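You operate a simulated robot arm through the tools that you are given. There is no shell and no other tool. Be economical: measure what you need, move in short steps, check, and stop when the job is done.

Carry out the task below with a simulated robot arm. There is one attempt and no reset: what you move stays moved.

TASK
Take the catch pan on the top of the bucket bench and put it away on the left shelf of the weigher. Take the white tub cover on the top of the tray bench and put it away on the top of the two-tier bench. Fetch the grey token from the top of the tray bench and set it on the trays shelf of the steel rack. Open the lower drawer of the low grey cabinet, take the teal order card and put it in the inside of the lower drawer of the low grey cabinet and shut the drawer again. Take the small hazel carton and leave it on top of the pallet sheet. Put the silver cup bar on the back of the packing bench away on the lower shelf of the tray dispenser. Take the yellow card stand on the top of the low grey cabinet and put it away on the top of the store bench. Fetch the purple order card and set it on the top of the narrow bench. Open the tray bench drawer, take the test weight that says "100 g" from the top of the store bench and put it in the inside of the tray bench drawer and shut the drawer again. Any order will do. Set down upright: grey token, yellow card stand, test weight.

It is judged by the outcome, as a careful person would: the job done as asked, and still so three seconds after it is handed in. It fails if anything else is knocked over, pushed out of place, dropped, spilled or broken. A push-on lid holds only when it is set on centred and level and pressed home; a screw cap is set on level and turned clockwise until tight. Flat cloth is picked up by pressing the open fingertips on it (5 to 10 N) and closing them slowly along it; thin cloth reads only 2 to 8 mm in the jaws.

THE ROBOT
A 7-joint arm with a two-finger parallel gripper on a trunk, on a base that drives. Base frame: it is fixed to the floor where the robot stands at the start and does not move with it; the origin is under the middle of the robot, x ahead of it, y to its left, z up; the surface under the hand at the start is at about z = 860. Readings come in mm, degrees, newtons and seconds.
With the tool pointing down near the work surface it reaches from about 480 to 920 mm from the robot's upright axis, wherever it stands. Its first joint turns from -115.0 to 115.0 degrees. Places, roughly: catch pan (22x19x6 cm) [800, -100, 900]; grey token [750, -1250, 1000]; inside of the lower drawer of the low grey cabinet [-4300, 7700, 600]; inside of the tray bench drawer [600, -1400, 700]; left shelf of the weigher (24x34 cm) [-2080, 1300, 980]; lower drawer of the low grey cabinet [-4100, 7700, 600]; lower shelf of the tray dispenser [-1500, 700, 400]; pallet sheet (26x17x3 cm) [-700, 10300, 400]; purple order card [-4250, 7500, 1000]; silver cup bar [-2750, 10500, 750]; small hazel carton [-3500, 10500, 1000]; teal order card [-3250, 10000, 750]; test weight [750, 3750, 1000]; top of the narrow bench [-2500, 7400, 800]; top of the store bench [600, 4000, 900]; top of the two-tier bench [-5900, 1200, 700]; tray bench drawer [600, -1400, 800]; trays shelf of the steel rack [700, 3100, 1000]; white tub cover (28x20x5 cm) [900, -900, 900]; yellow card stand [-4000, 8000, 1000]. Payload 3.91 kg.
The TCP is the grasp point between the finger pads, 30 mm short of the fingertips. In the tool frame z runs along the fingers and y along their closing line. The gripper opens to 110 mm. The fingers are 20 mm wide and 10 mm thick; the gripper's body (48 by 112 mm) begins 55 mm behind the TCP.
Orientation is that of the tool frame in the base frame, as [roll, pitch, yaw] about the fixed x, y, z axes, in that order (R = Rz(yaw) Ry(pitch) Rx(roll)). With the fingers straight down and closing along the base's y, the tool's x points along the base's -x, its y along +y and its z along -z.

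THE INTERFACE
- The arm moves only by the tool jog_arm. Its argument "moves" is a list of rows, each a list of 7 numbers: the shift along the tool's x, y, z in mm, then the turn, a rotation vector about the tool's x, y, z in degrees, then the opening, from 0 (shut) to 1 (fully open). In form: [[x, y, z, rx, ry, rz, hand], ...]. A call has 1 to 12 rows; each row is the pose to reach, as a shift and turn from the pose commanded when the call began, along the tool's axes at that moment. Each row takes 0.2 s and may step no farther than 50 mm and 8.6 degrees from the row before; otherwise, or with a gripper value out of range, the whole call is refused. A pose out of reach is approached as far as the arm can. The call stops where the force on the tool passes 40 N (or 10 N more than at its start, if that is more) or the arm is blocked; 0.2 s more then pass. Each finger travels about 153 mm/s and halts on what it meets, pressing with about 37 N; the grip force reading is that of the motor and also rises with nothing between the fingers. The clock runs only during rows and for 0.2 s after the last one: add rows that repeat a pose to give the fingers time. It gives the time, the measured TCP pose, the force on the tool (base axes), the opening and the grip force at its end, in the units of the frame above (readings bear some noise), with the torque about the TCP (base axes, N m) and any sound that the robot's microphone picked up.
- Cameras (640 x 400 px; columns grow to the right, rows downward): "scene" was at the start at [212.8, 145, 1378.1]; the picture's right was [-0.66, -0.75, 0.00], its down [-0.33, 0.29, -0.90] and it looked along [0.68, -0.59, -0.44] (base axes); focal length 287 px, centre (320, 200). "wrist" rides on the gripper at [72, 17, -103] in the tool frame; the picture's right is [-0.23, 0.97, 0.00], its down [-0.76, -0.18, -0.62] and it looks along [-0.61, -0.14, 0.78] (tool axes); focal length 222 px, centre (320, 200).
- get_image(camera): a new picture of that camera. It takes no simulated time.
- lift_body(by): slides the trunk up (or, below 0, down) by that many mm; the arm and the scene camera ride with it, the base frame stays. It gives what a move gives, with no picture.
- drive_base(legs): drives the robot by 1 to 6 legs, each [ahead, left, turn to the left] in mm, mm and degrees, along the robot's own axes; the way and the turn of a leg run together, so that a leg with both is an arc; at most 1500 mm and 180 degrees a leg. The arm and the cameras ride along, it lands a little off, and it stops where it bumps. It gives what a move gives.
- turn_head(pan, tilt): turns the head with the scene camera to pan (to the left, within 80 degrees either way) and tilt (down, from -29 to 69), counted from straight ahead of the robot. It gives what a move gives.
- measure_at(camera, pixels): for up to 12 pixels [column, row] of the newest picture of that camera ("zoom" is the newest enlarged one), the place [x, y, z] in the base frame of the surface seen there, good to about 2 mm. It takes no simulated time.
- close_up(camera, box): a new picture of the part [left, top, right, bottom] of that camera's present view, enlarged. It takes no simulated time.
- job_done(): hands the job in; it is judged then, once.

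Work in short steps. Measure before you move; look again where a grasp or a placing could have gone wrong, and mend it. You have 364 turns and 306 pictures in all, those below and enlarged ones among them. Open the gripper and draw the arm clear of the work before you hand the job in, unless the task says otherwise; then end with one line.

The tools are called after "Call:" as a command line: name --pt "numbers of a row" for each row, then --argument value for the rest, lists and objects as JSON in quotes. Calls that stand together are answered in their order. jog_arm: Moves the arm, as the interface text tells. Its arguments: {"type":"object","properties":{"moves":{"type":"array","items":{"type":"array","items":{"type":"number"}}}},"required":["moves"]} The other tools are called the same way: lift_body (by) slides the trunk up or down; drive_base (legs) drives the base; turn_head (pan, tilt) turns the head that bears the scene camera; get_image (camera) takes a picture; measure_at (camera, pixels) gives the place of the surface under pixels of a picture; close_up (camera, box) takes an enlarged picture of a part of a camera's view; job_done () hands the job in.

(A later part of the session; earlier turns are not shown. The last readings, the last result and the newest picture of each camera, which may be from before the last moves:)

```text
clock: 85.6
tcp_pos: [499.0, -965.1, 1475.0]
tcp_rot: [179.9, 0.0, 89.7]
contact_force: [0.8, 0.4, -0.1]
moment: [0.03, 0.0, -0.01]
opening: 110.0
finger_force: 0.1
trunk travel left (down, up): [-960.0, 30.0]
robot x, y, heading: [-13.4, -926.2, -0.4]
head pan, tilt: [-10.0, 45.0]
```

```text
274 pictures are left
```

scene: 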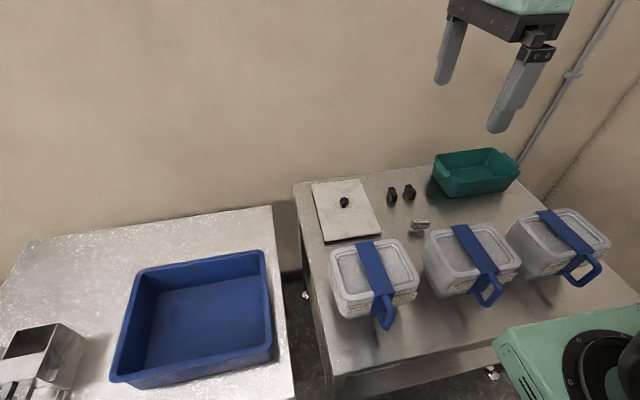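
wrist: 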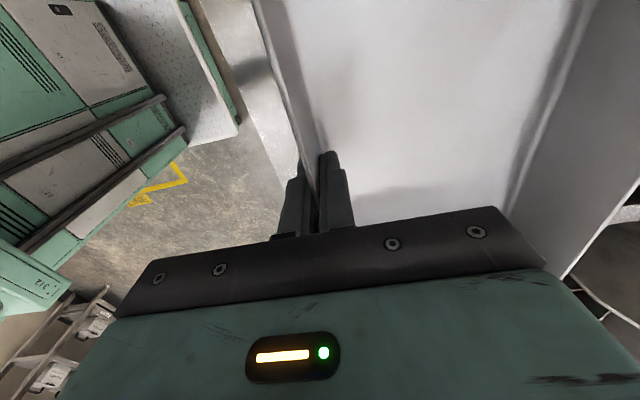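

The cover (345,208) with a black knob, and small things near (390–420,190–225). I zoom in and measure.

Call:
close_up --camera "scene" --box '[300, 160, 460, 260]'

Call:
measure_at --camera "scene" --pixels '[[312, 183], [361, 180], [381, 234], [326, 241], [345, 202], [391, 193], [409, 191], [420, 223], [373, 243], [350, 255], [335, 190], [345, 198]]'

```text
4.00 times, centred on (380, 210) of scene
```

zoom: 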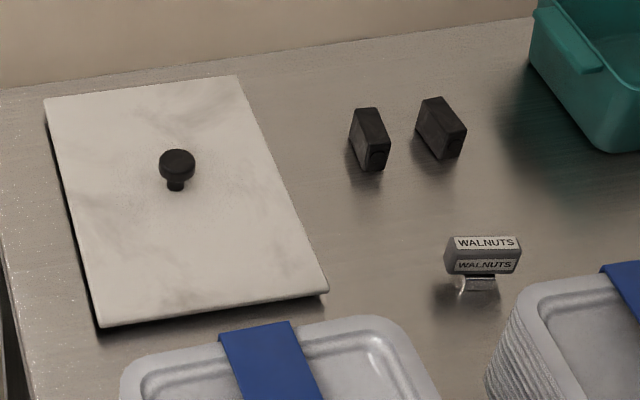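

```text
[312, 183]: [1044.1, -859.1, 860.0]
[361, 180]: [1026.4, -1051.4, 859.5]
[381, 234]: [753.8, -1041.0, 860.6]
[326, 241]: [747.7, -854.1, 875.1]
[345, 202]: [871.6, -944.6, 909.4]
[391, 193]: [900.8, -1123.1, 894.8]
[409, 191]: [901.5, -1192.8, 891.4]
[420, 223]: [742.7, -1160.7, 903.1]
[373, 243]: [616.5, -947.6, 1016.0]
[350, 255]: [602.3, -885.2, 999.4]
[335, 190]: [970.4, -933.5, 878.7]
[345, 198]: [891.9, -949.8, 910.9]
```

Call:
measure_at --camera "zoom" --pixels '[[177, 157], [162, 163], [193, 163], [177, 150], [177, 172], [177, 188], [150, 200], [46, 100], [236, 76], [327, 290], [100, 325], [180, 250]]'

Call:
drive_base --legs '[[30, 0, 0.3]]'

```text
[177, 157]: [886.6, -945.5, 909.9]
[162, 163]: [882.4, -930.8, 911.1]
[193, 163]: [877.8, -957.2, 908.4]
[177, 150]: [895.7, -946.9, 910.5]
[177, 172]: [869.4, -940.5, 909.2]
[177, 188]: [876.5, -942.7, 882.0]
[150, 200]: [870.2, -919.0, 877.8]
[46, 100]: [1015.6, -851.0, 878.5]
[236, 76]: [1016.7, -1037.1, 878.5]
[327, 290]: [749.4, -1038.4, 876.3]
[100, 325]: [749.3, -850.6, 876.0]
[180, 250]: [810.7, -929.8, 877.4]
```

```text
clock: 86.4
tcp_pos: [527.7, -962.3, 1475.0]
tcp_rot: [-179.9, 0.0, 90.0]
contact_force: [-0.3, 0.2, 0.7]
moment: [0.01, -0.02, -0.03]
opening: 110.0
finger_force: 0.1
trunk travel left (down, up): [-960.0, 30.0]
robot x, y, heading: [16.5, -928.4, 0.2]
head pan, tilt: [-10.0, 45.0]
```

Knob centre ≈ (882,−944), top z 910. Lower the trunk, then move over the knob.

Call:
lift_body --by -250

Call:
jog_arm --pt "0 45 0 0 0 0 0.6" --pt "5 90 0 0 0 0 0.6" --pt "10 135 0 0 0 0 0.6" --pt "15 180 0 0 0 0 0.6" --pt "18 225 0 0 0 0 0.6" --pt "18 270 15 0 0 0 0.6" --pt "18 315 30 0 0 0 0.6" --pt "18 354 60 0 0 0 0.6" --pt "18 354 105 0 0 0 0.6" --pt "18 354 150 0 0 0 0.6" --pt "18 354 195 0 0 0 0.6" --pt "18 354 240 0 0 0 0.6"

Call:
get_image --camera "wrist"

Call:
get_image --camera "scene"

```text
clock: 89.0
tcp_pos: [529.5, -962.7, 1226.2]
tcp_rot: [180.0, -0.1, 89.9]
contact_force: [0.2, -0.6, 0.5]
moment: [0.0, 0.0, 0.02]
opening: 109.8
finger_force: 0.1
trunk travel left (down, up): [-710.0, 280.0]
robot x, y, heading: [17.9, -925.8, 0.0]
head pan, tilt: [-10.0, 45.0]
```

```text
clock: 91.6
tcp_pos: [882.4, -944.7, 984.3]
tcp_rot: [179.9, 0.0, 90.0]
contact_force: [0.0, -0.1, 0.8]
moment: [-0.01, -0.02, 0.0]
opening: 66.3
finger_force: 0.0
trunk travel left (down, up): [-710.0, 280.0]
robot x, y, heading: [17.4, -925.5, 0.1]
head pan, tilt: [-10.0, 45.0]
```

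```text
272 pictures are left
```

wrist: 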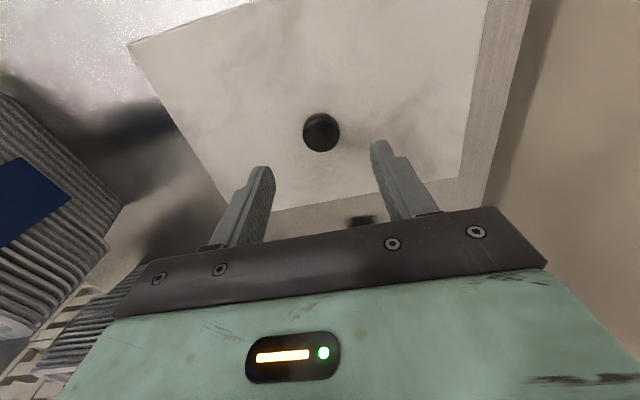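

```text
271 pictures are left
```

scene: 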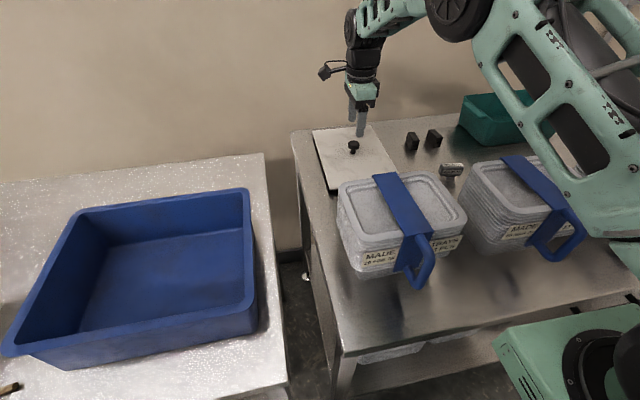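

Aligned. Down to z 912 and close on the knob, then a small lift.

Call:
jog_arm --pt "0 0 40 0 0 0 0.6" --pt "0 0 60 0 0 0 0.6" --pt "0 0 71 0 0 0 0.6" --pt "0 0 71 0 0 0 0.2" --pt "0 0 71 0 0 0 0" --pt "0 0 71 0 0 0 0" --pt "0 0 71 0 0 0 0" --pt "0 0 66 0 0 0 0" --pt "0 0 58 0 0 0 0" --pt "0 0 50 0 0 0 0"

Call:
close_up --camera "scene" --box '[280, 60, 460, 220]'

```text
clock: 93.8
tcp_pos: [883.0, -944.9, 935.6]
tcp_rot: [180.0, 0.0, 89.9]
contact_force: [0.2, -0.7, -2.1]
moment: [-0.02, -0.01, -0.01]
opening: 30.5
finger_force: 37.2
trunk travel left (down, up): [-710.0, 280.0]
robot x, y, heading: [18.5, -927.1, 0.1]
head pan, tilt: [-10.0, 45.0]
```

```text
2.50 times, centred on (370, 140) of scene
```

zoom: 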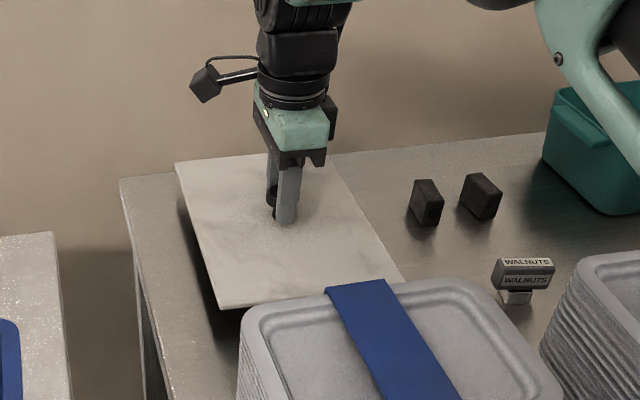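

The cover is held by the knob. Raise it well clear and draw in.

Call:
jog_arm --pt "0 0 -20 0 0 0 0" --pt "0 0 -45 0 0 0 0" --pt "0 0 -75 0 0 0 0" --pt "0 0 -105 0 0 0 0" --pt "0 0 -135 0 0 0 0" --pt "0 0 -165 0 0 0 0" --pt "0 0 -195 0 0 0 0" --pt "0 0 -225 0 0 0 0" --pt "0 0 -250 0 0 0 0" --pt "0 -10 -265 0 0 0 0" --pt "0 -25 -270 0 0 0 0"

Call:
jog_arm --pt "0 -15 0 0 0 0 0" --pt "0 -40 0 0 0 0 0" --pt "0 -70 0 0 0 0 0" --pt "0 -100 0 0 0 0 0" --pt "0 -130 0 0 0 0 0" --pt "0 -160 0 0 0 0 0" --pt "0 -190 0 0 0 0 0" --pt "0 -220 0 0 0 0 0" --pt "0 -250 0 0 0 0 0" --pt "0 -270 0 0 0 0 0" --pt "0 -280 0 0 0 0 0"

Call:
drive_base --legs '[[-600, 0, 0], [0, 600, 0], [0, 0, 180]]'

Call:
turn_head --pan 10 --tilt 25

Call:
get_image --camera "scene"

```text
clock: 96.2
tcp_pos: [858.0, -944.4, 1204.4]
tcp_rot: [-180.0, 0.0, 90.1]
contact_force: [0.4, 0.3, -1.4]
moment: [0.0, -0.04, 0.04]
opening: 30.9
finger_force: 37.2
trunk travel left (down, up): [-710.0, 280.0]
robot x, y, heading: [15.9, -926.9, -0.3]
head pan, tilt: [-10.0, 45.0]
```

```text
clock: 98.6
tcp_pos: [577.7, -943.9, 1205.4]
tcp_rot: [180.0, 0.0, 90.0]
contact_force: [0.5, 0.3, -1.2]
moment: [-0.02, 0.03, 0.03]
opening: 30.9
finger_force: 37.1
trunk travel left (down, up): [-710.0, 280.0]
robot x, y, heading: [16.4, -924.9, 0.1]
head pan, tilt: [-10.0, 45.0]
```

```text
clock: 112.4
tcp_pos: [-1151.7, -326.7, 1204.7]
tcp_rot: [180.0, 0.0, -88.5]
contact_force: [0.1, -0.6, -1.7]
moment: [0.0, 0.01, -0.01]
opening: 30.8
finger_force: 36.6
trunk travel left (down, up): [-710.0, 280.0]
robot x, y, heading: [-591.6, -330.0, -178.4]
head pan, tilt: [-10.0, 45.0]
```

```text
clock: 113.2
tcp_pos: [-1153.3, -326.0, 1204.7]
tcp_rot: [-180.0, 0.1, -88.5]
contact_force: [0.8, 0.2, -1.7]
moment: [0.01, -0.01, -0.01]
opening: 30.7
finger_force: 36.9
trunk travel left (down, up): [-710.0, 280.0]
robot x, y, heading: [-590.9, -331.6, -178.3]
head pan, tilt: [10.0, 25.0]
```

```text
269 pictures are left
```

scene: 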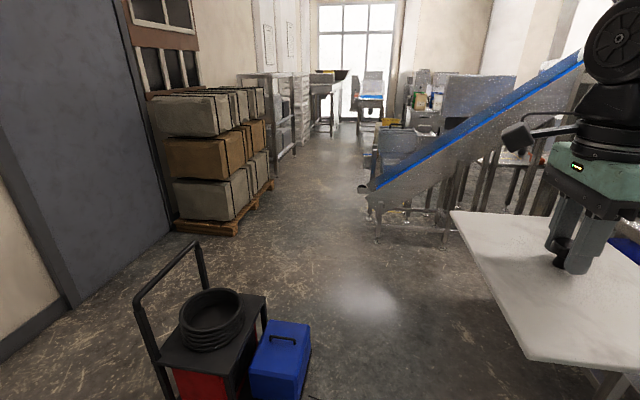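

Call:
measure_at --camera "scene" --pixels '[[285, 345], [310, 350], [205, 260], [200, 232], [275, 185], [377, 243], [362, 190], [296, 150], [330, 133], [370, 105], [440, 245], [350, 160]]'

```text
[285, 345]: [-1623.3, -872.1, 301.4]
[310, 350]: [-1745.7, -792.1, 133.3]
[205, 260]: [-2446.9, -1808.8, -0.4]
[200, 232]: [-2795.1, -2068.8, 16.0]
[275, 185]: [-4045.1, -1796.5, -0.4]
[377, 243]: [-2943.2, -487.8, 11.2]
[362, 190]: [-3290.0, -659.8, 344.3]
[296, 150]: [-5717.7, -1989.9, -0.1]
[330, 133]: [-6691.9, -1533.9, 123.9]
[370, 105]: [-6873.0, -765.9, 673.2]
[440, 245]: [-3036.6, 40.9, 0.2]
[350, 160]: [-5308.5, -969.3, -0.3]
```

Path: ahead at y≈−330 to x≈−2250, left to y≈−1210, ahead between the pallet and the elevator to x≈−4300.

Call:
drive_base --legs '[[1000, 0, -1.6], [660, 0, 0], [0, 860, 0]]'

Call:
get_image --camera "scene"

```text
clock: 125.8
tcp_pos: [-2791.5, -1213.9, 1204.5]
tcp_rot: [179.9, 0.0, -88.4]
contact_force: [0.3, -0.3, -1.7]
moment: [0.01, 0.0, -0.01]
opening: 30.7
finger_force: 36.7
trunk travel left (down, up): [-710.0, 280.0]
robot x, y, heading: [-2229.9, -1216.7, -178.3]
head pan, tilt: [10.0, 25.0]
```

```text
268 pictures are left
```

scene: 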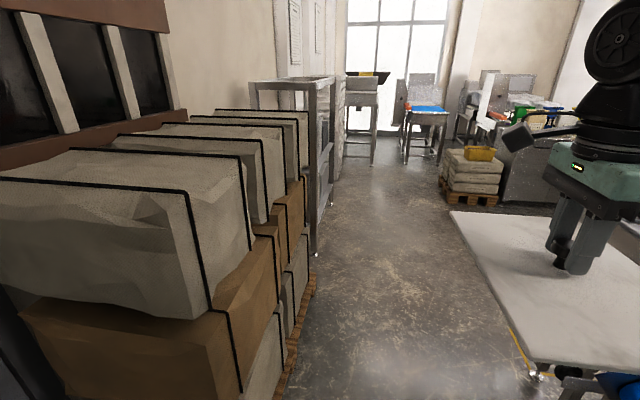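

Call:
drive_base --legs '[[0, 0, -1.7], [1050, 0, 0], [1050, 0, 0]]'

Call:
turn_head --pan -30 --tilt 20

Call:
get_image --camera "scene"

Call:
turn_head --pan -75 --tilt 20

Call:
get_image --camera "scene"

```text
clock: 136.7
tcp_pos: [-4892.6, -1195.3, 1205.2]
tcp_rot: [179.9, 0.0, -90.0]
contact_force: [-0.6, -0.4, -2.5]
moment: [-0.03, 0.0, 0.02]
opening: 30.9
finger_force: 36.9
trunk travel left (down, up): [-710.0, 280.0]
robot x, y, heading: [-4329.2, -1213.7, 179.9]
head pan, tilt: [10.0, 25.0]
```

```text
clock: 137.7
tcp_pos: [-4893.0, -1195.4, 1203.7]
tcp_rot: [-180.0, 0.0, -90.0]
contact_force: [-0.5, -0.5, -2.1]
moment: [-0.02, 0.01, -0.01]
opening: 30.5
finger_force: 37.0
trunk travel left (down, up): [-710.0, 280.0]
robot x, y, heading: [-4328.8, -1216.4, 179.8]
head pan, tilt: [-30.0, 20.0]
```

```text
267 pictures are left
```

scene: 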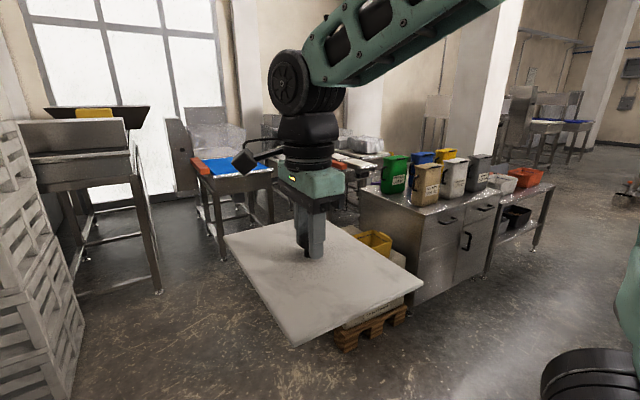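

```text
clock: 138.8
tcp_pos: [-4893.2, -1196.3, 1205.5]
tcp_rot: [-180.0, 0.0, -90.1]
contact_force: [-0.3, 0.4, -1.1]
moment: [-0.03, -0.01, -0.02]
opening: 30.5
finger_force: 37.1
trunk travel left (down, up): [-710.0, 280.0]
robot x, y, heading: [-4329.4, -1218.5, 180.2]
head pan, tilt: [-75.0, 20.0]
```

```text
266 pictures are left
```

scene: 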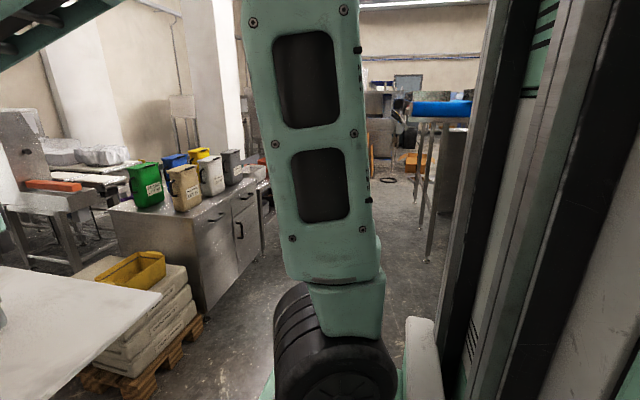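

Call:
measure_at --camera "scene" --pixels '[[205, 310], [265, 225], [185, 320], [130, 395], [425, 260], [385, 180], [158, 290], [242, 270]]'

```text
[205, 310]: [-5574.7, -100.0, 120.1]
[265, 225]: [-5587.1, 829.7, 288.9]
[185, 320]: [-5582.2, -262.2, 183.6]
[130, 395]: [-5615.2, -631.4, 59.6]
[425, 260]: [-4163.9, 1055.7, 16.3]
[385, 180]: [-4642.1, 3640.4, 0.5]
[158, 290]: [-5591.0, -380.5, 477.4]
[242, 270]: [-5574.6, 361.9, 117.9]
```

The aisle runs at x≈−4850 between the cabinets (front x −5575) and the line. I move ahead a bit and strafe right to y≈1150.

Call:
drive_base --legs '[[400, 0, 0], [0, -1200, 0], [0, -1150, 0]]'

Call:
turn_head --pan 0 --tilt 30

Call:
get_image --camera "scene"

```text
clock: 150.9
tcp_pos: [-5193.4, 1067.0, 1164.0]
tcp_rot: [-178.9, -8.5, -124.9]
contact_force: [1.6, 0.3, -1.4]
moment: [0.01, 0.16, -0.01]
opening: 30.7
finger_force: 37.4
trunk travel left (down, up): [-710.0, 280.0]
robot x, y, heading: [-4692.5, 813.0, 172.1]
head pan, tilt: [-75.0, 20.0]
stopped in leg 3: the robot was blocked; the commanded pose is now the measured one
```

```text
clock: 152.4
tcp_pos: [-5184.9, 1057.1, 1171.3]
tcp_rot: [-179.5, -7.8, -122.5]
contact_force: [-0.6, -0.3, -1.9]
moment: [-0.01, -0.05, 0.01]
opening: 30.6
finger_force: 36.2
trunk travel left (down, up): [-710.0, 280.0]
robot x, y, heading: [-4679.6, 828.3, 171.7]
head pan, tilt: [0.0, 30.0]
```

```text
265 pictures are left
```

scene: 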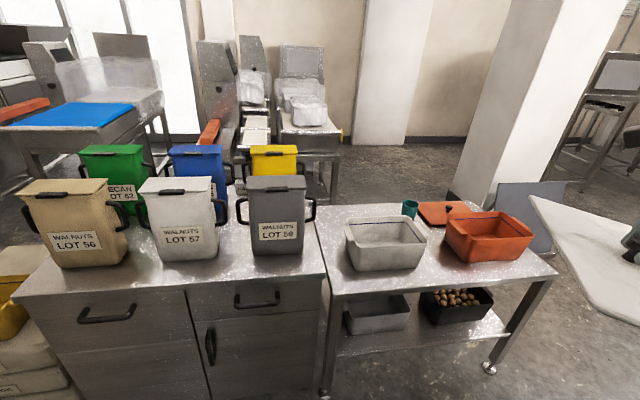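

The robot was blocked; I look to the right to see what it met.

Call:
turn_head --pan -55 --tilt 30

Call:
get_image --camera "scene"

Call:
get_image --camera "wrist"

```text
clock: 153.7
tcp_pos: [-5185.3, 1057.3, 1171.8]
tcp_rot: [-179.6, -7.9, -122.5]
contact_force: [0.7, -0.2, -0.7]
moment: [0.0, -0.02, 0.0]
opening: 30.7
finger_force: 36.9
trunk travel left (down, up): [-710.0, 280.0]
robot x, y, heading: [-4677.5, 825.9, 172.0]
head pan, tilt: [-55.0, 30.0]
```

```text
264 pictures are left
```

scene: 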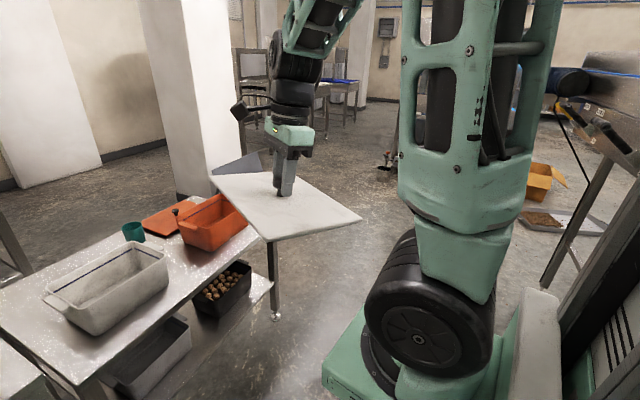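

```text
263 pictures are left
```

wrist: 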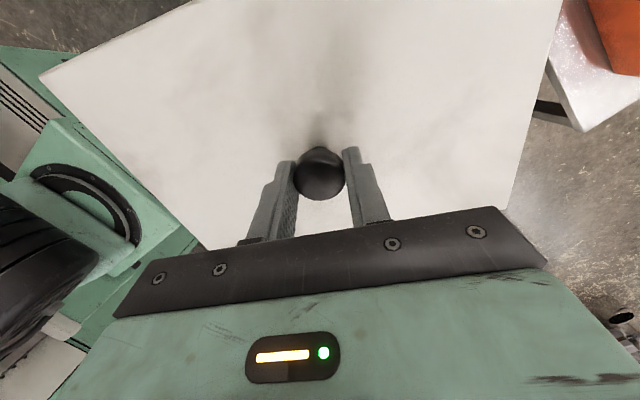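

The base's rear right evidently touched the conveyor frame leg at (−4164,1055). I back off left, advance, straighten and then go right; then level the tool.

Call:
drive_base --legs '[[0, 100, 0], [230, 0, 8], [0, -300, 0]]'

Call:
turn_head --pan -25 --tilt 35

Call:
get_image --camera "scene"

```text
clock: 154.4
tcp_pos: [-5147.4, 1159.2, 1125.4]
tcp_rot: [-176.8, -12.9, -130.0]
contact_force: [0.8, -0.2, -1.6]
moment: [0.07, 0.05, -0.01]
opening: 30.6
finger_force: 37.1
trunk travel left (down, up): [-710.0, 280.0]
robot x, y, heading: [-4678.0, 780.8, 169.8]
head pan, tilt: [-55.0, 30.0]
stopped in leg 1: the robot was blocked; the commanded pose is now the measured one
```

```text
clock: 155.3
tcp_pos: [-5144.2, 1147.1, 1134.7]
tcp_rot: [-177.5, -12.3, -128.0]
contact_force: [0.8, 0.3, -1.5]
moment: [0.0, 0.02, 0.04]
opening: 30.6
finger_force: 37.0
trunk travel left (down, up): [-710.0, 280.0]
robot x, y, heading: [-4669.2, 787.5, 169.8]
head pan, tilt: [-25.0, 35.0]
```

```text
262 pictures are left
```

scene: 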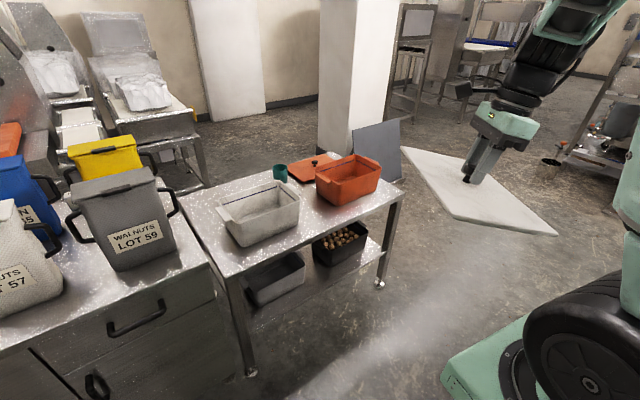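

Blocked again with the arm pushed round; I look to the left and up for what touches the arm.

Call:
turn_head --pan -75 --tilt -5

Call:
get_image --camera "scene"

Call:
turn_head --pan 70 --tilt 25

Call:
get_image --camera "scene"

```text
clock: 156.5
tcp_pos: [-5144.2, 1147.7, 1134.2]
tcp_rot: [-177.5, -12.3, -128.1]
contact_force: [0.2, 0.4, -1.9]
moment: [0.02, 0.01, -0.03]
opening: 30.6
finger_force: 36.7
trunk travel left (down, up): [-710.0, 280.0]
robot x, y, heading: [-4674.8, 789.6, 169.9]
head pan, tilt: [-75.0, -5.0]
```

```text
261 pictures are left
```

scene: 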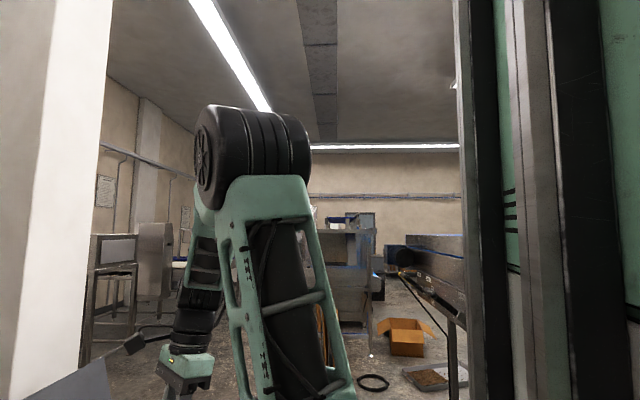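

```text
clock: 158.8
tcp_pos: [-5144.9, 1147.2, 1133.7]
tcp_rot: [-177.5, -12.4, -128.2]
contact_force: [-0.6, -1.9, -1.8]
moment: [0.02, -0.01, 0.0]
opening: 30.8
finger_force: 37.0
trunk travel left (down, up): [-710.0, 280.0]
robot x, y, heading: [-4670.0, 790.0, 169.6]
head pan, tilt: [70.0, 25.0]
```

```text
260 pictures are left
```

scene: 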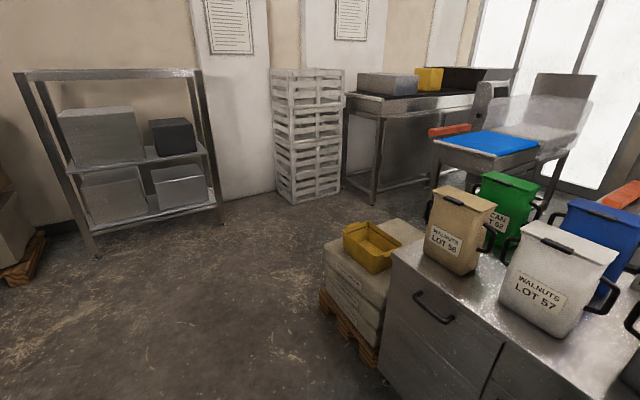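

Call:
turn_head --pan -80 --tilt 55

Call:
get_image --camera "scene"

Call:
turn_head --pan 80 --tilt 55

Call:
get_image --camera "scene"

```text
clock: 161.2
tcp_pos: [-5144.1, 1148.8, 1133.3]
tcp_rot: [-177.6, -12.5, -128.2]
contact_force: [0.7, -0.2, -1.6]
moment: [0.05, -0.03, 0.01]
opening: 30.8
finger_force: 36.3
trunk travel left (down, up): [-710.0, 280.0]
robot x, y, heading: [-4672.5, 785.9, 169.8]
head pan, tilt: [-80.0, 55.0]
```

```text
259 pictures are left
```

scene: 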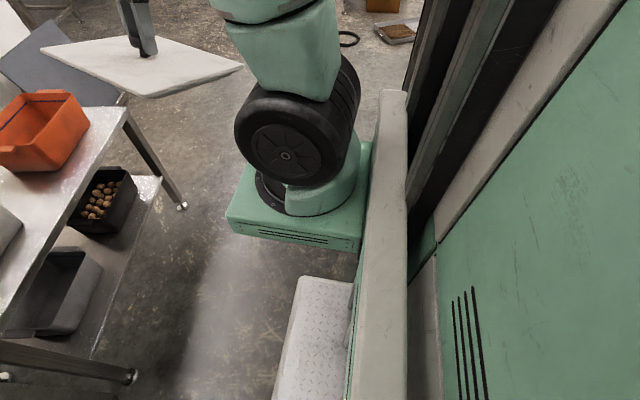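

```text
clock: 163.6
tcp_pos: [-5144.7, 1149.3, 1134.3]
tcp_rot: [-177.5, -12.4, -128.1]
contact_force: [0.6, 0.9, -1.2]
moment: [0.02, 0.02, 0.04]
opening: 31.0
finger_force: 36.7
trunk travel left (down, up): [-710.0, 280.0]
robot x, y, heading: [-4671.4, 787.4, 169.9]
head pan, tilt: [80.0, 55.0]
```

```text
258 pictures are left
```

scene: 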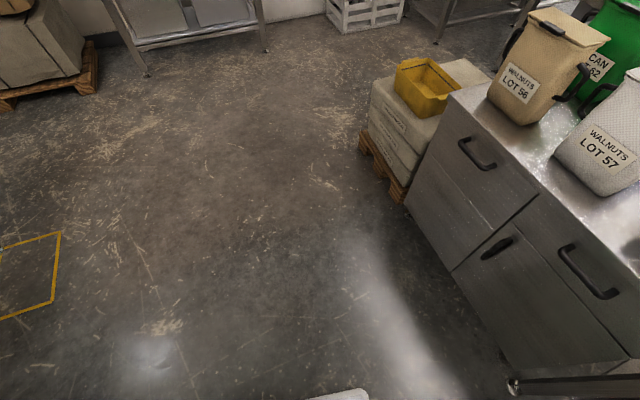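

The floor left is clear, so the rear must be against the conveyor frame. I try moving straight ahead 150 mm slowly.

Call:
drive_base --legs '[[150, 0, 0]]'

```text
clock: 164.3
tcp_pos: [-5127.7, 1193.5, 1109.8]
tcp_rot: [-176.0, -14.8, -129.6]
contact_force: [1.5, -1.1, -1.6]
moment: [0.07, 0.03, -0.01]
opening: 30.3
finger_force: 36.8
trunk travel left (down, up): [-710.0, 280.0]
robot x, y, heading: [-4674.9, 770.1, 168.7]
head pan, tilt: [80.0, 55.0]
stopped in leg 1: the robot was blocked; the commanded pose is now the measured one
```

Still blocked; I look at the whole arm closely for self-contact.

Call:
turn_head --pan -50 --tilt 15

Call:
get_image --camera "scene"

Call:
get_image --camera "wrist"

```text
clock: 166.4
tcp_pos: [-5129.5, 1185.3, 1114.6]
tcp_rot: [-176.5, -14.6, -129.1]
contact_force: [-0.1, 0.0, -2.2]
moment: [0.02, -0.04, 0.01]
opening: 30.7
finger_force: 37.2
trunk travel left (down, up): [-710.0, 280.0]
robot x, y, heading: [-4673.1, 774.7, 168.7]
head pan, tilt: [-50.0, 15.0]
```

```text
257 pictures are left
```

scene: 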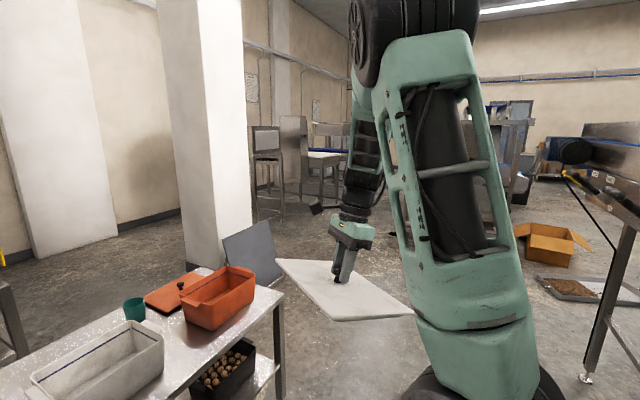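

```text
256 pictures are left
```

wrist: 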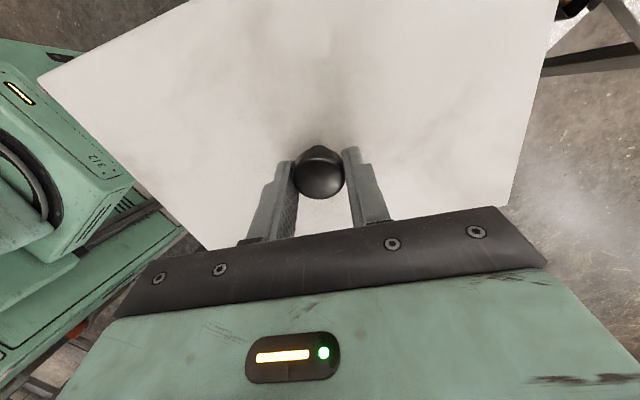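

Call:
measure_at --camera "scene" --pixels '[[588, 378], [577, 152], [620, 195], [412, 312], [425, 312], [340, 275], [280, 262], [460, 300], [440, 20], [630, 130], [500, 340], [330, 318]]'

```text
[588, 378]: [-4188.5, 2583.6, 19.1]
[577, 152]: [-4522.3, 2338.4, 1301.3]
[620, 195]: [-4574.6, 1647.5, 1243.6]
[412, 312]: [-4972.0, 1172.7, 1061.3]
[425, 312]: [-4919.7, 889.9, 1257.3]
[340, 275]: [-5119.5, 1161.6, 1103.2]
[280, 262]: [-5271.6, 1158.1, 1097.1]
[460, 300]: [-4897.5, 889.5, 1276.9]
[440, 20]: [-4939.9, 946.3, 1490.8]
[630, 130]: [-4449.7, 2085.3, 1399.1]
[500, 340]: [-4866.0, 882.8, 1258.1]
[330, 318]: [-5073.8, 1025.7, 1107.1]
```

The elevated conveyor (x≈−4575, y≥1650, z 1240) lies right-behind me. First I level the tool and lift it a little to see that the arm itself is free.

Call:
jog_arm --pt "5 6 -10 -1 -4 0 0" --pt "12 15 -25 -2 -8 0 0" --pt "22 28 -40 -3 -12 0 0" --pt "32 40 -55 -3.5 -14.6 0 0" --pt "38 47 -60 -3.5 -14.6 0 0"

Call:
drive_base --legs '[[0, 40, 0]]'

```text
clock: 167.7
tcp_pos: [-5183.0, 1200.8, 1178.0]
tcp_rot: [180.0, 0.0, -128.7]
contact_force: [0.5, -0.1, -1.0]
moment: [-0.03, 0.01, -0.04]
opening: 30.9
finger_force: 36.8
trunk travel left (down, up): [-710.0, 280.0]
robot x, y, heading: [-4671.6, 778.6, 168.9]
head pan, tilt: [-50.0, 15.0]
```

```text
clock: 168.5
tcp_pos: [-5192.7, 1168.0, 1176.7]
tcp_rot: [180.0, 0.0, -128.4]
contact_force: [0.9, -0.2, -2.0]
moment: [-0.01, -0.02, -0.02]
opening: 30.8
finger_force: 36.8
trunk travel left (down, up): [-710.0, 280.0]
robot x, y, heading: [-4681.0, 745.3, 169.2]
head pan, tilt: [-50.0, 15.0]
```

Free again. Now straighten the heading, go left, then ahead to x≈−5130, away from the conveyor.

Call:
drive_base --legs '[[0, 150, 0], [0, 0, 11], [440, 0, 0]]'

Call:
turn_head --pan -30 --tilt 35

Call:
get_image --camera "scene"

```text
clock: 172.9
tcp_pos: [-5732.2, 912.6, 1176.8]
tcp_rot: [-180.0, 0.0, -117.1]
contact_force: [-0.3, 0.5, -1.2]
moment: [0.01, -0.03, -0.03]
opening: 30.7
finger_force: 37.0
trunk travel left (down, up): [-710.0, 280.0]
robot x, y, heading: [-5143.6, 593.1, -179.9]
head pan, tilt: [-50.0, 15.0]
```

```text
clock: 173.7
tcp_pos: [-5732.5, 911.7, 1175.9]
tcp_rot: [180.0, 0.0, -117.2]
contact_force: [0.0, 0.7, -1.1]
moment: [-0.04, -0.02, 0.0]
opening: 30.7
finger_force: 36.8
trunk travel left (down, up): [-710.0, 280.0]
robot x, y, heading: [-5146.5, 595.1, -179.9]
head pan, tilt: [-30.0, 35.0]
```

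```text
255 pictures are left
```

scene: 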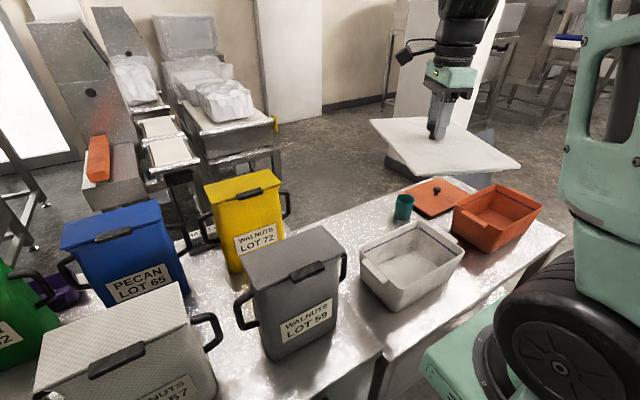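

Call:
measure_at --camera "scene" --pixels '[[563, 237], [385, 360], [350, 220], [447, 178], [360, 250], [412, 222], [462, 250], [395, 312], [404, 208], [435, 197], [500, 255], [318, 222]]'

Call:
close_up --camera "scene" --box '[300, 150, 600, 370]'

```text
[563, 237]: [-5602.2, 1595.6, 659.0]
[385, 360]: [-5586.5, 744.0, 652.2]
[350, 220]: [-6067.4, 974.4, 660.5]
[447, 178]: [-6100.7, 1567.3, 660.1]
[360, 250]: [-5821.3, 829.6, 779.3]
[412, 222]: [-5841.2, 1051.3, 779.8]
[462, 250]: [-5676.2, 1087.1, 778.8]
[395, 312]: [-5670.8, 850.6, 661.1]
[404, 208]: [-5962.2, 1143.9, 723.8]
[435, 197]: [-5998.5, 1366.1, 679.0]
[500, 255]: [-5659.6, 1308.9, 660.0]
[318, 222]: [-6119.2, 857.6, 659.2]
```

```text
1.82 times, centred on (450, 260) of scene
```

zoom: 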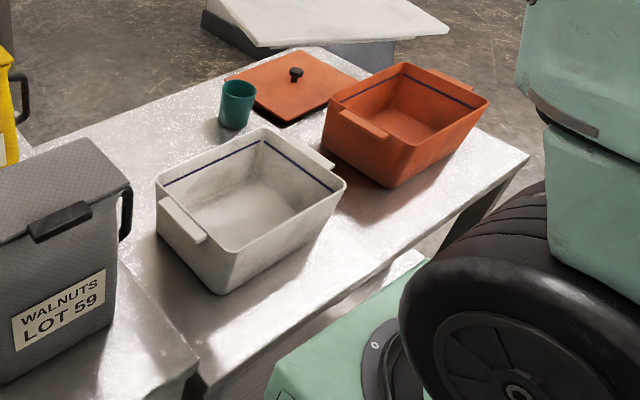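

Bench top z=660, x −5590…−6115, y 745…1595. Free spot behind the grey tub: centre (−5985, 920). I strafe to y≈850 and turn the cover so its long side lies along y (tool z −117).

Call:
measure_at --camera "scene" --pixels '[[330, 330], [285, 200], [270, 255], [340, 270], [300, 235]]'

Call:
drive_base --legs '[[0, -260, 0]]'

Call:
jog_arm --pt "0 0 0 0 0 -8 0" --pt "0 0 0 0 0 -16 0" --pt "0 0 0 0 0 -24 0" --pt "0 0 0 0 0 -32 0" --pt "0 0 0 0 0 -40 0" --pt "0 0 0 0 0 -48 0" --pt "0 0 0 0 0 -56 0" --pt "0 0 0 0 0 -64 0" --pt "0 0 0 0 0 -72 0" --pt "0 0 0 0 0 -80 0" --pt "0 0 0 0 0 -88 0" --pt "0 0 0 0 0 -96 0"

Call:
jog_arm --pt "0 0 0 0 0 -8 0" --pt "0 0 0 0 0 -16 0" --pt "0 0 0 0 0 -21 0" --pt "0 0 0 0 0 -21 0"

```text
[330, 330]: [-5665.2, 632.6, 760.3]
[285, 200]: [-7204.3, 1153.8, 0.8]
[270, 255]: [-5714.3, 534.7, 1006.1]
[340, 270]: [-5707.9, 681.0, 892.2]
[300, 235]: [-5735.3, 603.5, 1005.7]
```

```text
clock: 175.6
tcp_pos: [-5732.3, 1172.3, 1175.4]
tcp_rot: [-179.9, 0.0, -117.3]
contact_force: [-0.7, -0.3, -1.1]
moment: [-0.02, -0.02, 0.01]
opening: 30.6
finger_force: 37.2
trunk travel left (down, up): [-710.0, 280.0]
robot x, y, heading: [-5145.2, 852.4, -179.7]
head pan, tilt: [-30.0, 35.0]
```

```text
clock: 178.2
tcp_pos: [-5732.9, 1171.2, 1176.9]
tcp_rot: [180.0, -0.1, -21.2]
contact_force: [-0.1, 0.6, -1.5]
moment: [-0.01, 0.0, 0.0]
opening: 30.5
finger_force: 37.7
trunk travel left (down, up): [-710.0, 280.0]
robot x, y, heading: [-5148.4, 853.8, -179.6]
head pan, tilt: [-30.0, 35.0]
```

```text
clock: 179.2
tcp_pos: [-5733.9, 1172.4, 1177.3]
tcp_rot: [179.9, 0.0, -0.2]
contact_force: [0.2, 0.2, -2.0]
moment: [0.02, 0.0, 0.01]
opening: 30.5
finger_force: 36.8
trunk travel left (down, up): [-710.0, 280.0]
robot x, y, heading: [-5147.5, 852.8, -179.8]
head pan, tilt: [-30.0, 35.0]
```

Now move above the free spot: tool x −251, y +250; then lower the trunk 250.

Call:
jog_arm --pt "-15 15 0 0 0 0 0" --pt "-38 38 0 0 0 0 0" --pt "-63 63 0 0 0 0 0" --pt "-88 88 0 0 0 0 0" --pt "-113 113 0 0 0 0 0" --pt "-138 138 0 0 0 0 0" --pt "-163 163 0 0 0 0 0" --pt "-188 188 0 0 0 0 0" --pt "-213 213 0 0 0 0 0" --pt "-235 235 0 0 0 0 0" --pt "-248 247 0 0 0 0 0" --pt "-251 250 0 0 0 0 0"

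Call:
lift_body --by -250

Call:
get_image --camera "scene"

```text
clock: 181.8
tcp_pos: [-5986.2, 922.8, 1177.3]
tcp_rot: [179.9, 0.0, -0.3]
contact_force: [0.9, -1.4, -2.4]
moment: [0.01, -0.03, 0.0]
opening: 30.9
finger_force: 37.1
trunk travel left (down, up): [-710.0, 280.0]
robot x, y, heading: [-5146.5, 855.1, -179.7]
head pan, tilt: [-30.0, 35.0]
```

```text
clock: 184.4
tcp_pos: [-5985.6, 923.7, 925.3]
tcp_rot: [179.8, 0.0, -0.2]
contact_force: [-0.2, 0.2, -1.9]
moment: [-0.03, -0.02, 0.02]
opening: 30.7
finger_force: 37.2
trunk travel left (down, up): [-460.0, 530.0]
robot x, y, heading: [-5147.1, 856.0, -180.0]
head pan, tilt: [-30.0, 35.0]
```

```text
253 pictures are left
```

scene: 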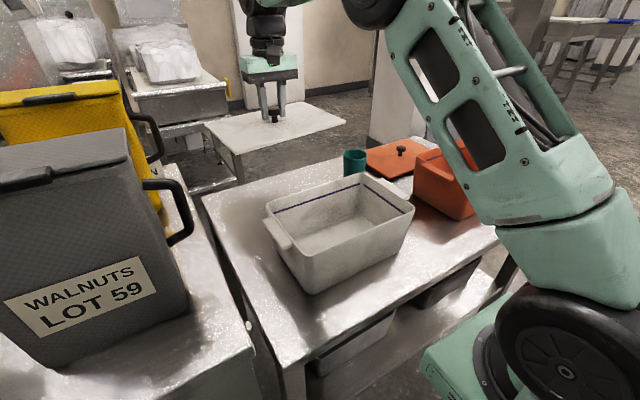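

Cover is over the free spot. Lower by 205 with slow finish.

Call:
jog_arm --pt "0 0 20 0 0 0 0" --pt "0 0 50 0 0 0 0" --pt "0 0 80 0 0 0 0" --pt "0 0 110 0 0 0 0" --pt "0 0 140 0 0 0 0" --pt "0 0 165 0 0 0 0" --pt "0 0 185 0 0 0 0" --pt "0 0 196 0 0 0 0" --pt "0 0 203 0 0 0 0" --pt "0 0 207 0 0 0 0" --pt "0 0 209 0 0 0 0" --pt "0 0 211 0 0 0 0"

Call:
get_image --camera "scene"

```text
clock: 187.0
tcp_pos: [-5983.9, 924.8, 714.6]
tcp_rot: [179.8, 0.1, -0.3]
contact_force: [-0.7, 1.8, 2.3]
moment: [-0.44, 0.14, -0.12]
opening: 30.4
finger_force: 37.6
trunk travel left (down, up): [-460.0, 530.0]
robot x, y, heading: [-5143.1, 855.8, -179.5]
head pan, tilt: [-30.0, 35.0]
```

```text
252 pictures are left
```

scene: 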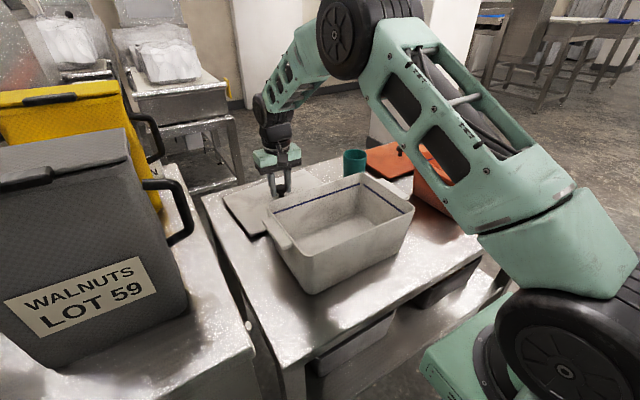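

Contact made. Open and rise.

Call:
jog_arm --pt "0 0 1 0 0 0 0.35" --pt "0 0 1 0 0 0 0.6" --pt "0 0 0 0 0 0 0.6" --pt "0 0 -20 0 0 0 0.6" --pt "0 0 -60 0 0 0 0.6" --pt "0 0 -105 0 0 0 0.6" --pt "0 0 -150 0 0 0 0.6" --pt "0 0 -195 0 0 0 0.6" --pt "0 0 -240 0 0 0 0.6"

Call:
get_image --camera "scene"

```text
clock: 189.0
tcp_pos: [-5987.6, 925.2, 955.0]
tcp_rot: [180.0, 0.0, -0.3]
contact_force: [1.0, 0.3, -0.4]
moment: [-0.02, 0.0, 0.01]
opening: 66.1
finger_force: 0.0
trunk travel left (down, up): [-460.0, 530.0]
robot x, y, heading: [-5147.1, 855.3, -179.9]
head pan, tilt: [-30.0, 35.0]
```

```text
251 pictures are left
```

scene: 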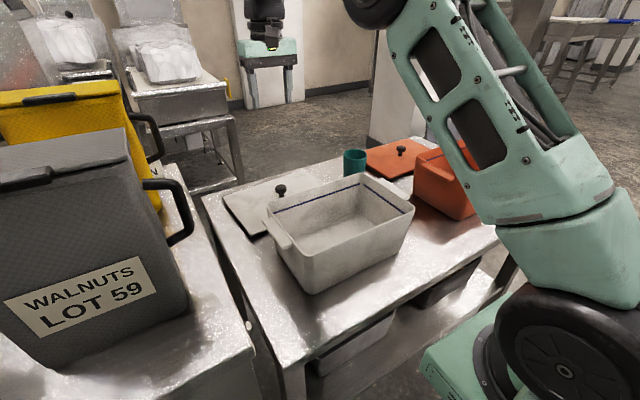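

The cover lies well. I raise the trunk, retract, turn to face +y and look for a way north to the grey cabinet.

Call:
lift_body --by 250

Call:
jog_arm --pt "45 0 0 0 0 0 0.6" --pt "90 0 0 0 0 0 0.6" --pt "135 0 0 0 0 0 0.6" --pt "180 0 0 0 0 0 0.6" --pt "225 0 0 0 0 0 0.6" --pt "270 0 0 0 0 0 0.6" --pt "300 0 0 0 0 0 0.6"

Call:
drive_base --legs '[[0, 250, 0], [0, 0, -90]]'

Call:
turn_head --pan 0 --tilt 20

Call:
get_image --camera "scene"

```text
clock: 191.6
tcp_pos: [-5986.6, 924.2, 1204.4]
tcp_rot: [-180.0, 0.0, -0.2]
contact_force: [-0.4, -0.1, -0.8]
moment: [-0.02, 0.0, 0.0]
opening: 66.0
finger_force: 0.1
trunk travel left (down, up): [-710.0, 280.0]
robot x, y, heading: [-5147.3, 853.0, -179.9]
head pan, tilt: [-30.0, 35.0]
```

```text
clock: 193.2
tcp_pos: [-5686.1, 922.1, 1205.3]
tcp_rot: [179.9, 0.0, -0.3]
contact_force: [-1.3, -0.6, 0.0]
moment: [0.03, -0.02, 0.02]
opening: 66.0
finger_force: 0.2
trunk travel left (down, up): [-710.0, 280.0]
robot x, y, heading: [-5147.1, 852.0, -179.6]
head pan, tilt: [-30.0, 35.0]
```

```text
clock: 198.8
tcp_pos: [-5082.1, 1140.5, 1204.8]
tcp_rot: [180.0, 0.0, -89.8]
contact_force: [-0.6, -0.3, 0.6]
moment: [-0.05, -0.01, 0.02]
opening: 66.0
finger_force: 0.1
trunk travel left (down, up): [-710.0, 280.0]
robot x, y, heading: [-5147.0, 601.4, 90.5]
head pan, tilt: [-30.0, 35.0]
```

```text
clock: 199.7
tcp_pos: [-5081.0, 1141.2, 1204.8]
tcp_rot: [-179.9, 0.0, -89.9]
contact_force: [0.8, 0.0, -0.6]
moment: [0.01, -0.02, -0.01]
opening: 65.9
finger_force: 0.1
trunk travel left (down, up): [-710.0, 280.0]
robot x, y, heading: [-5148.8, 605.0, 90.8]
head pan, tilt: [0.0, 20.0]
```

```text
250 pictures are left
```

scene: 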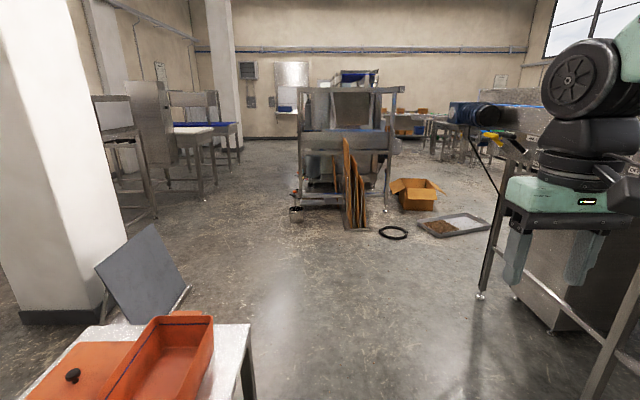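

Call:
measure_at --camera "scene" --pixels '[[480, 297], [520, 120], [296, 218], [355, 230], [388, 210], [425, 235], [490, 228], [210, 200], [225, 165], [155, 215], [300, 110], [590, 395]]'

Call:
close_up --camera "scene" --box '[180, 60, 500, 240]'

```text
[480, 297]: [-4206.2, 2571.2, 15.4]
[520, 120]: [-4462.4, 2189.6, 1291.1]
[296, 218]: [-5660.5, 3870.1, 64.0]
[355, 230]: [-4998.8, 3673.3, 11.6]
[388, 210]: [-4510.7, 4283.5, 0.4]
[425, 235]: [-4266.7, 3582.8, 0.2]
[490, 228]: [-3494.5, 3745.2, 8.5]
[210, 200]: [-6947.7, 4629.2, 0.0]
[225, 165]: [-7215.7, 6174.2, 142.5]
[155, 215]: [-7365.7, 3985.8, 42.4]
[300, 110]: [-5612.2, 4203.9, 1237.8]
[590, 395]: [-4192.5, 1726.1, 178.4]
```

```text
2.00 times, centred on (340, 150) of scene
```

zoom: 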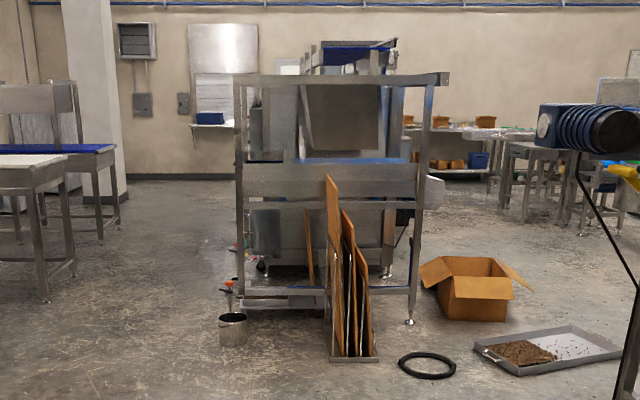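

Middle machine spans x −5660…−4500 from y≈3670; corridor to its left (x −6950…−5700). I drive ahead to y≈2400 and look again.

Call:
measure_at --camera "scene" --pixels '[[98, 315], [190, 285], [130, 318], [80, 310]]'

Call:
drive_base --legs '[[1000, 0, -0.7], [800, 0, 0]]'

Call:
turn_head --pan 15 --tilt 15

Call:
get_image --camera "scene"

```text
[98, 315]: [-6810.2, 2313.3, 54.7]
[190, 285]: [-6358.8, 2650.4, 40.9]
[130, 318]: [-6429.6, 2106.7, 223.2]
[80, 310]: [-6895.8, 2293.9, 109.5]
```

```text
clock: 208.8
tcp_pos: [-5094.3, 2942.9, 1205.4]
tcp_rot: [179.9, 0.1, -90.2]
contact_force: [0.9, -0.4, 0.0]
moment: [-0.02, 0.03, 0.01]
opening: 65.9
finger_force: 0.1
trunk travel left (down, up): [-710.0, 280.0]
robot x, y, heading: [-5166.5, 2406.3, 90.3]
head pan, tilt: [0.0, 20.0]
```

```text
clock: 209.6
tcp_pos: [-5094.4, 2944.9, 1205.0]
tcp_rot: [180.0, 0.0, -90.2]
contact_force: [0.0, -0.8, 0.0]
moment: [-0.02, 0.01, 0.0]
opening: 65.7
finger_force: 0.1
trunk travel left (down, up): [-710.0, 280.0]
robot x, y, heading: [-5162.9, 2406.7, 90.3]
head pan, tilt: [15.0, 15.0]
```

```text
248 pictures are left
```

scene: 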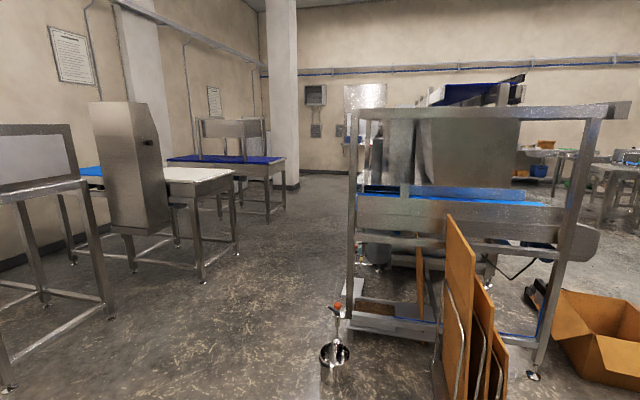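

Call:
measure_at --camera "scene" --pixels '[[335, 365], [110, 318], [203, 282], [268, 222], [350, 250], [10, 390], [300, 185], [350, 180], [395, 235], [240, 255]]'

```text
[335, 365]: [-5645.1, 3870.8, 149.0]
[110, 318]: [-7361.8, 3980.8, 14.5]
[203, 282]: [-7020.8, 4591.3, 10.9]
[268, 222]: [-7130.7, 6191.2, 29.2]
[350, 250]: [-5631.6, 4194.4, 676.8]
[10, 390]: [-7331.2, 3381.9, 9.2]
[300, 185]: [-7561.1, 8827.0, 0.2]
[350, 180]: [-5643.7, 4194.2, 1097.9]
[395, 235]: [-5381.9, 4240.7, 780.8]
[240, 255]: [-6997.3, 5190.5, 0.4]
```

Corridor centre x≈−6250. I go diagonally to (−6200,3300), then north to y≈6000.

Call:
drive_base --legs '[[900, 1060, 0], [1400, 0, 0], [1300, 0, 0]]'

Call:
turn_head --pan -30 --tilt 15

Call:
get_image --camera "scene"

```text
clock: 229.4
tcp_pos: [-6188.7, 6559.7, 1205.4]
tcp_rot: [179.8, 0.0, -90.0]
contact_force: [-0.2, -1.0, 0.3]
moment: [-0.01, 0.0, 0.0]
opening: 66.5
finger_force: 0.1
trunk travel left (down, up): [-710.0, 280.0]
robot x, y, heading: [-6252.8, 6021.6, 90.2]
head pan, tilt: [15.0, 15.0]
```

```text
clock: 230.5
tcp_pos: [-6188.6, 6561.1, 1205.7]
tcp_rot: [179.9, 0.0, -90.0]
contact_force: [0.2, -0.8, 0.4]
moment: [-0.01, 0.02, 0.01]
opening: 65.9
finger_force: 0.0
trunk travel left (down, up): [-710.0, 280.0]
robot x, y, heading: [-6257.1, 6019.4, 90.6]
head pan, tilt: [-30.0, 15.0]
```

```text
247 pictures are left
```

scene: 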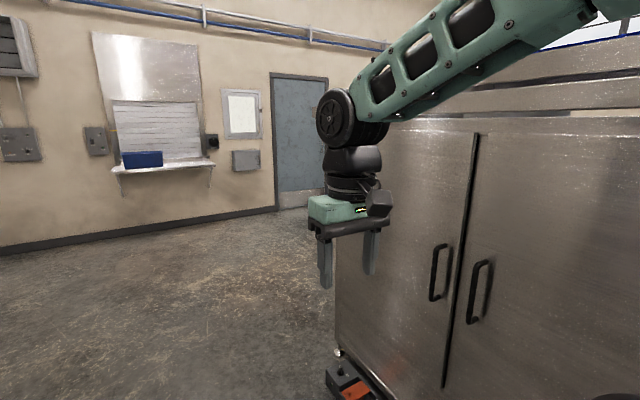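

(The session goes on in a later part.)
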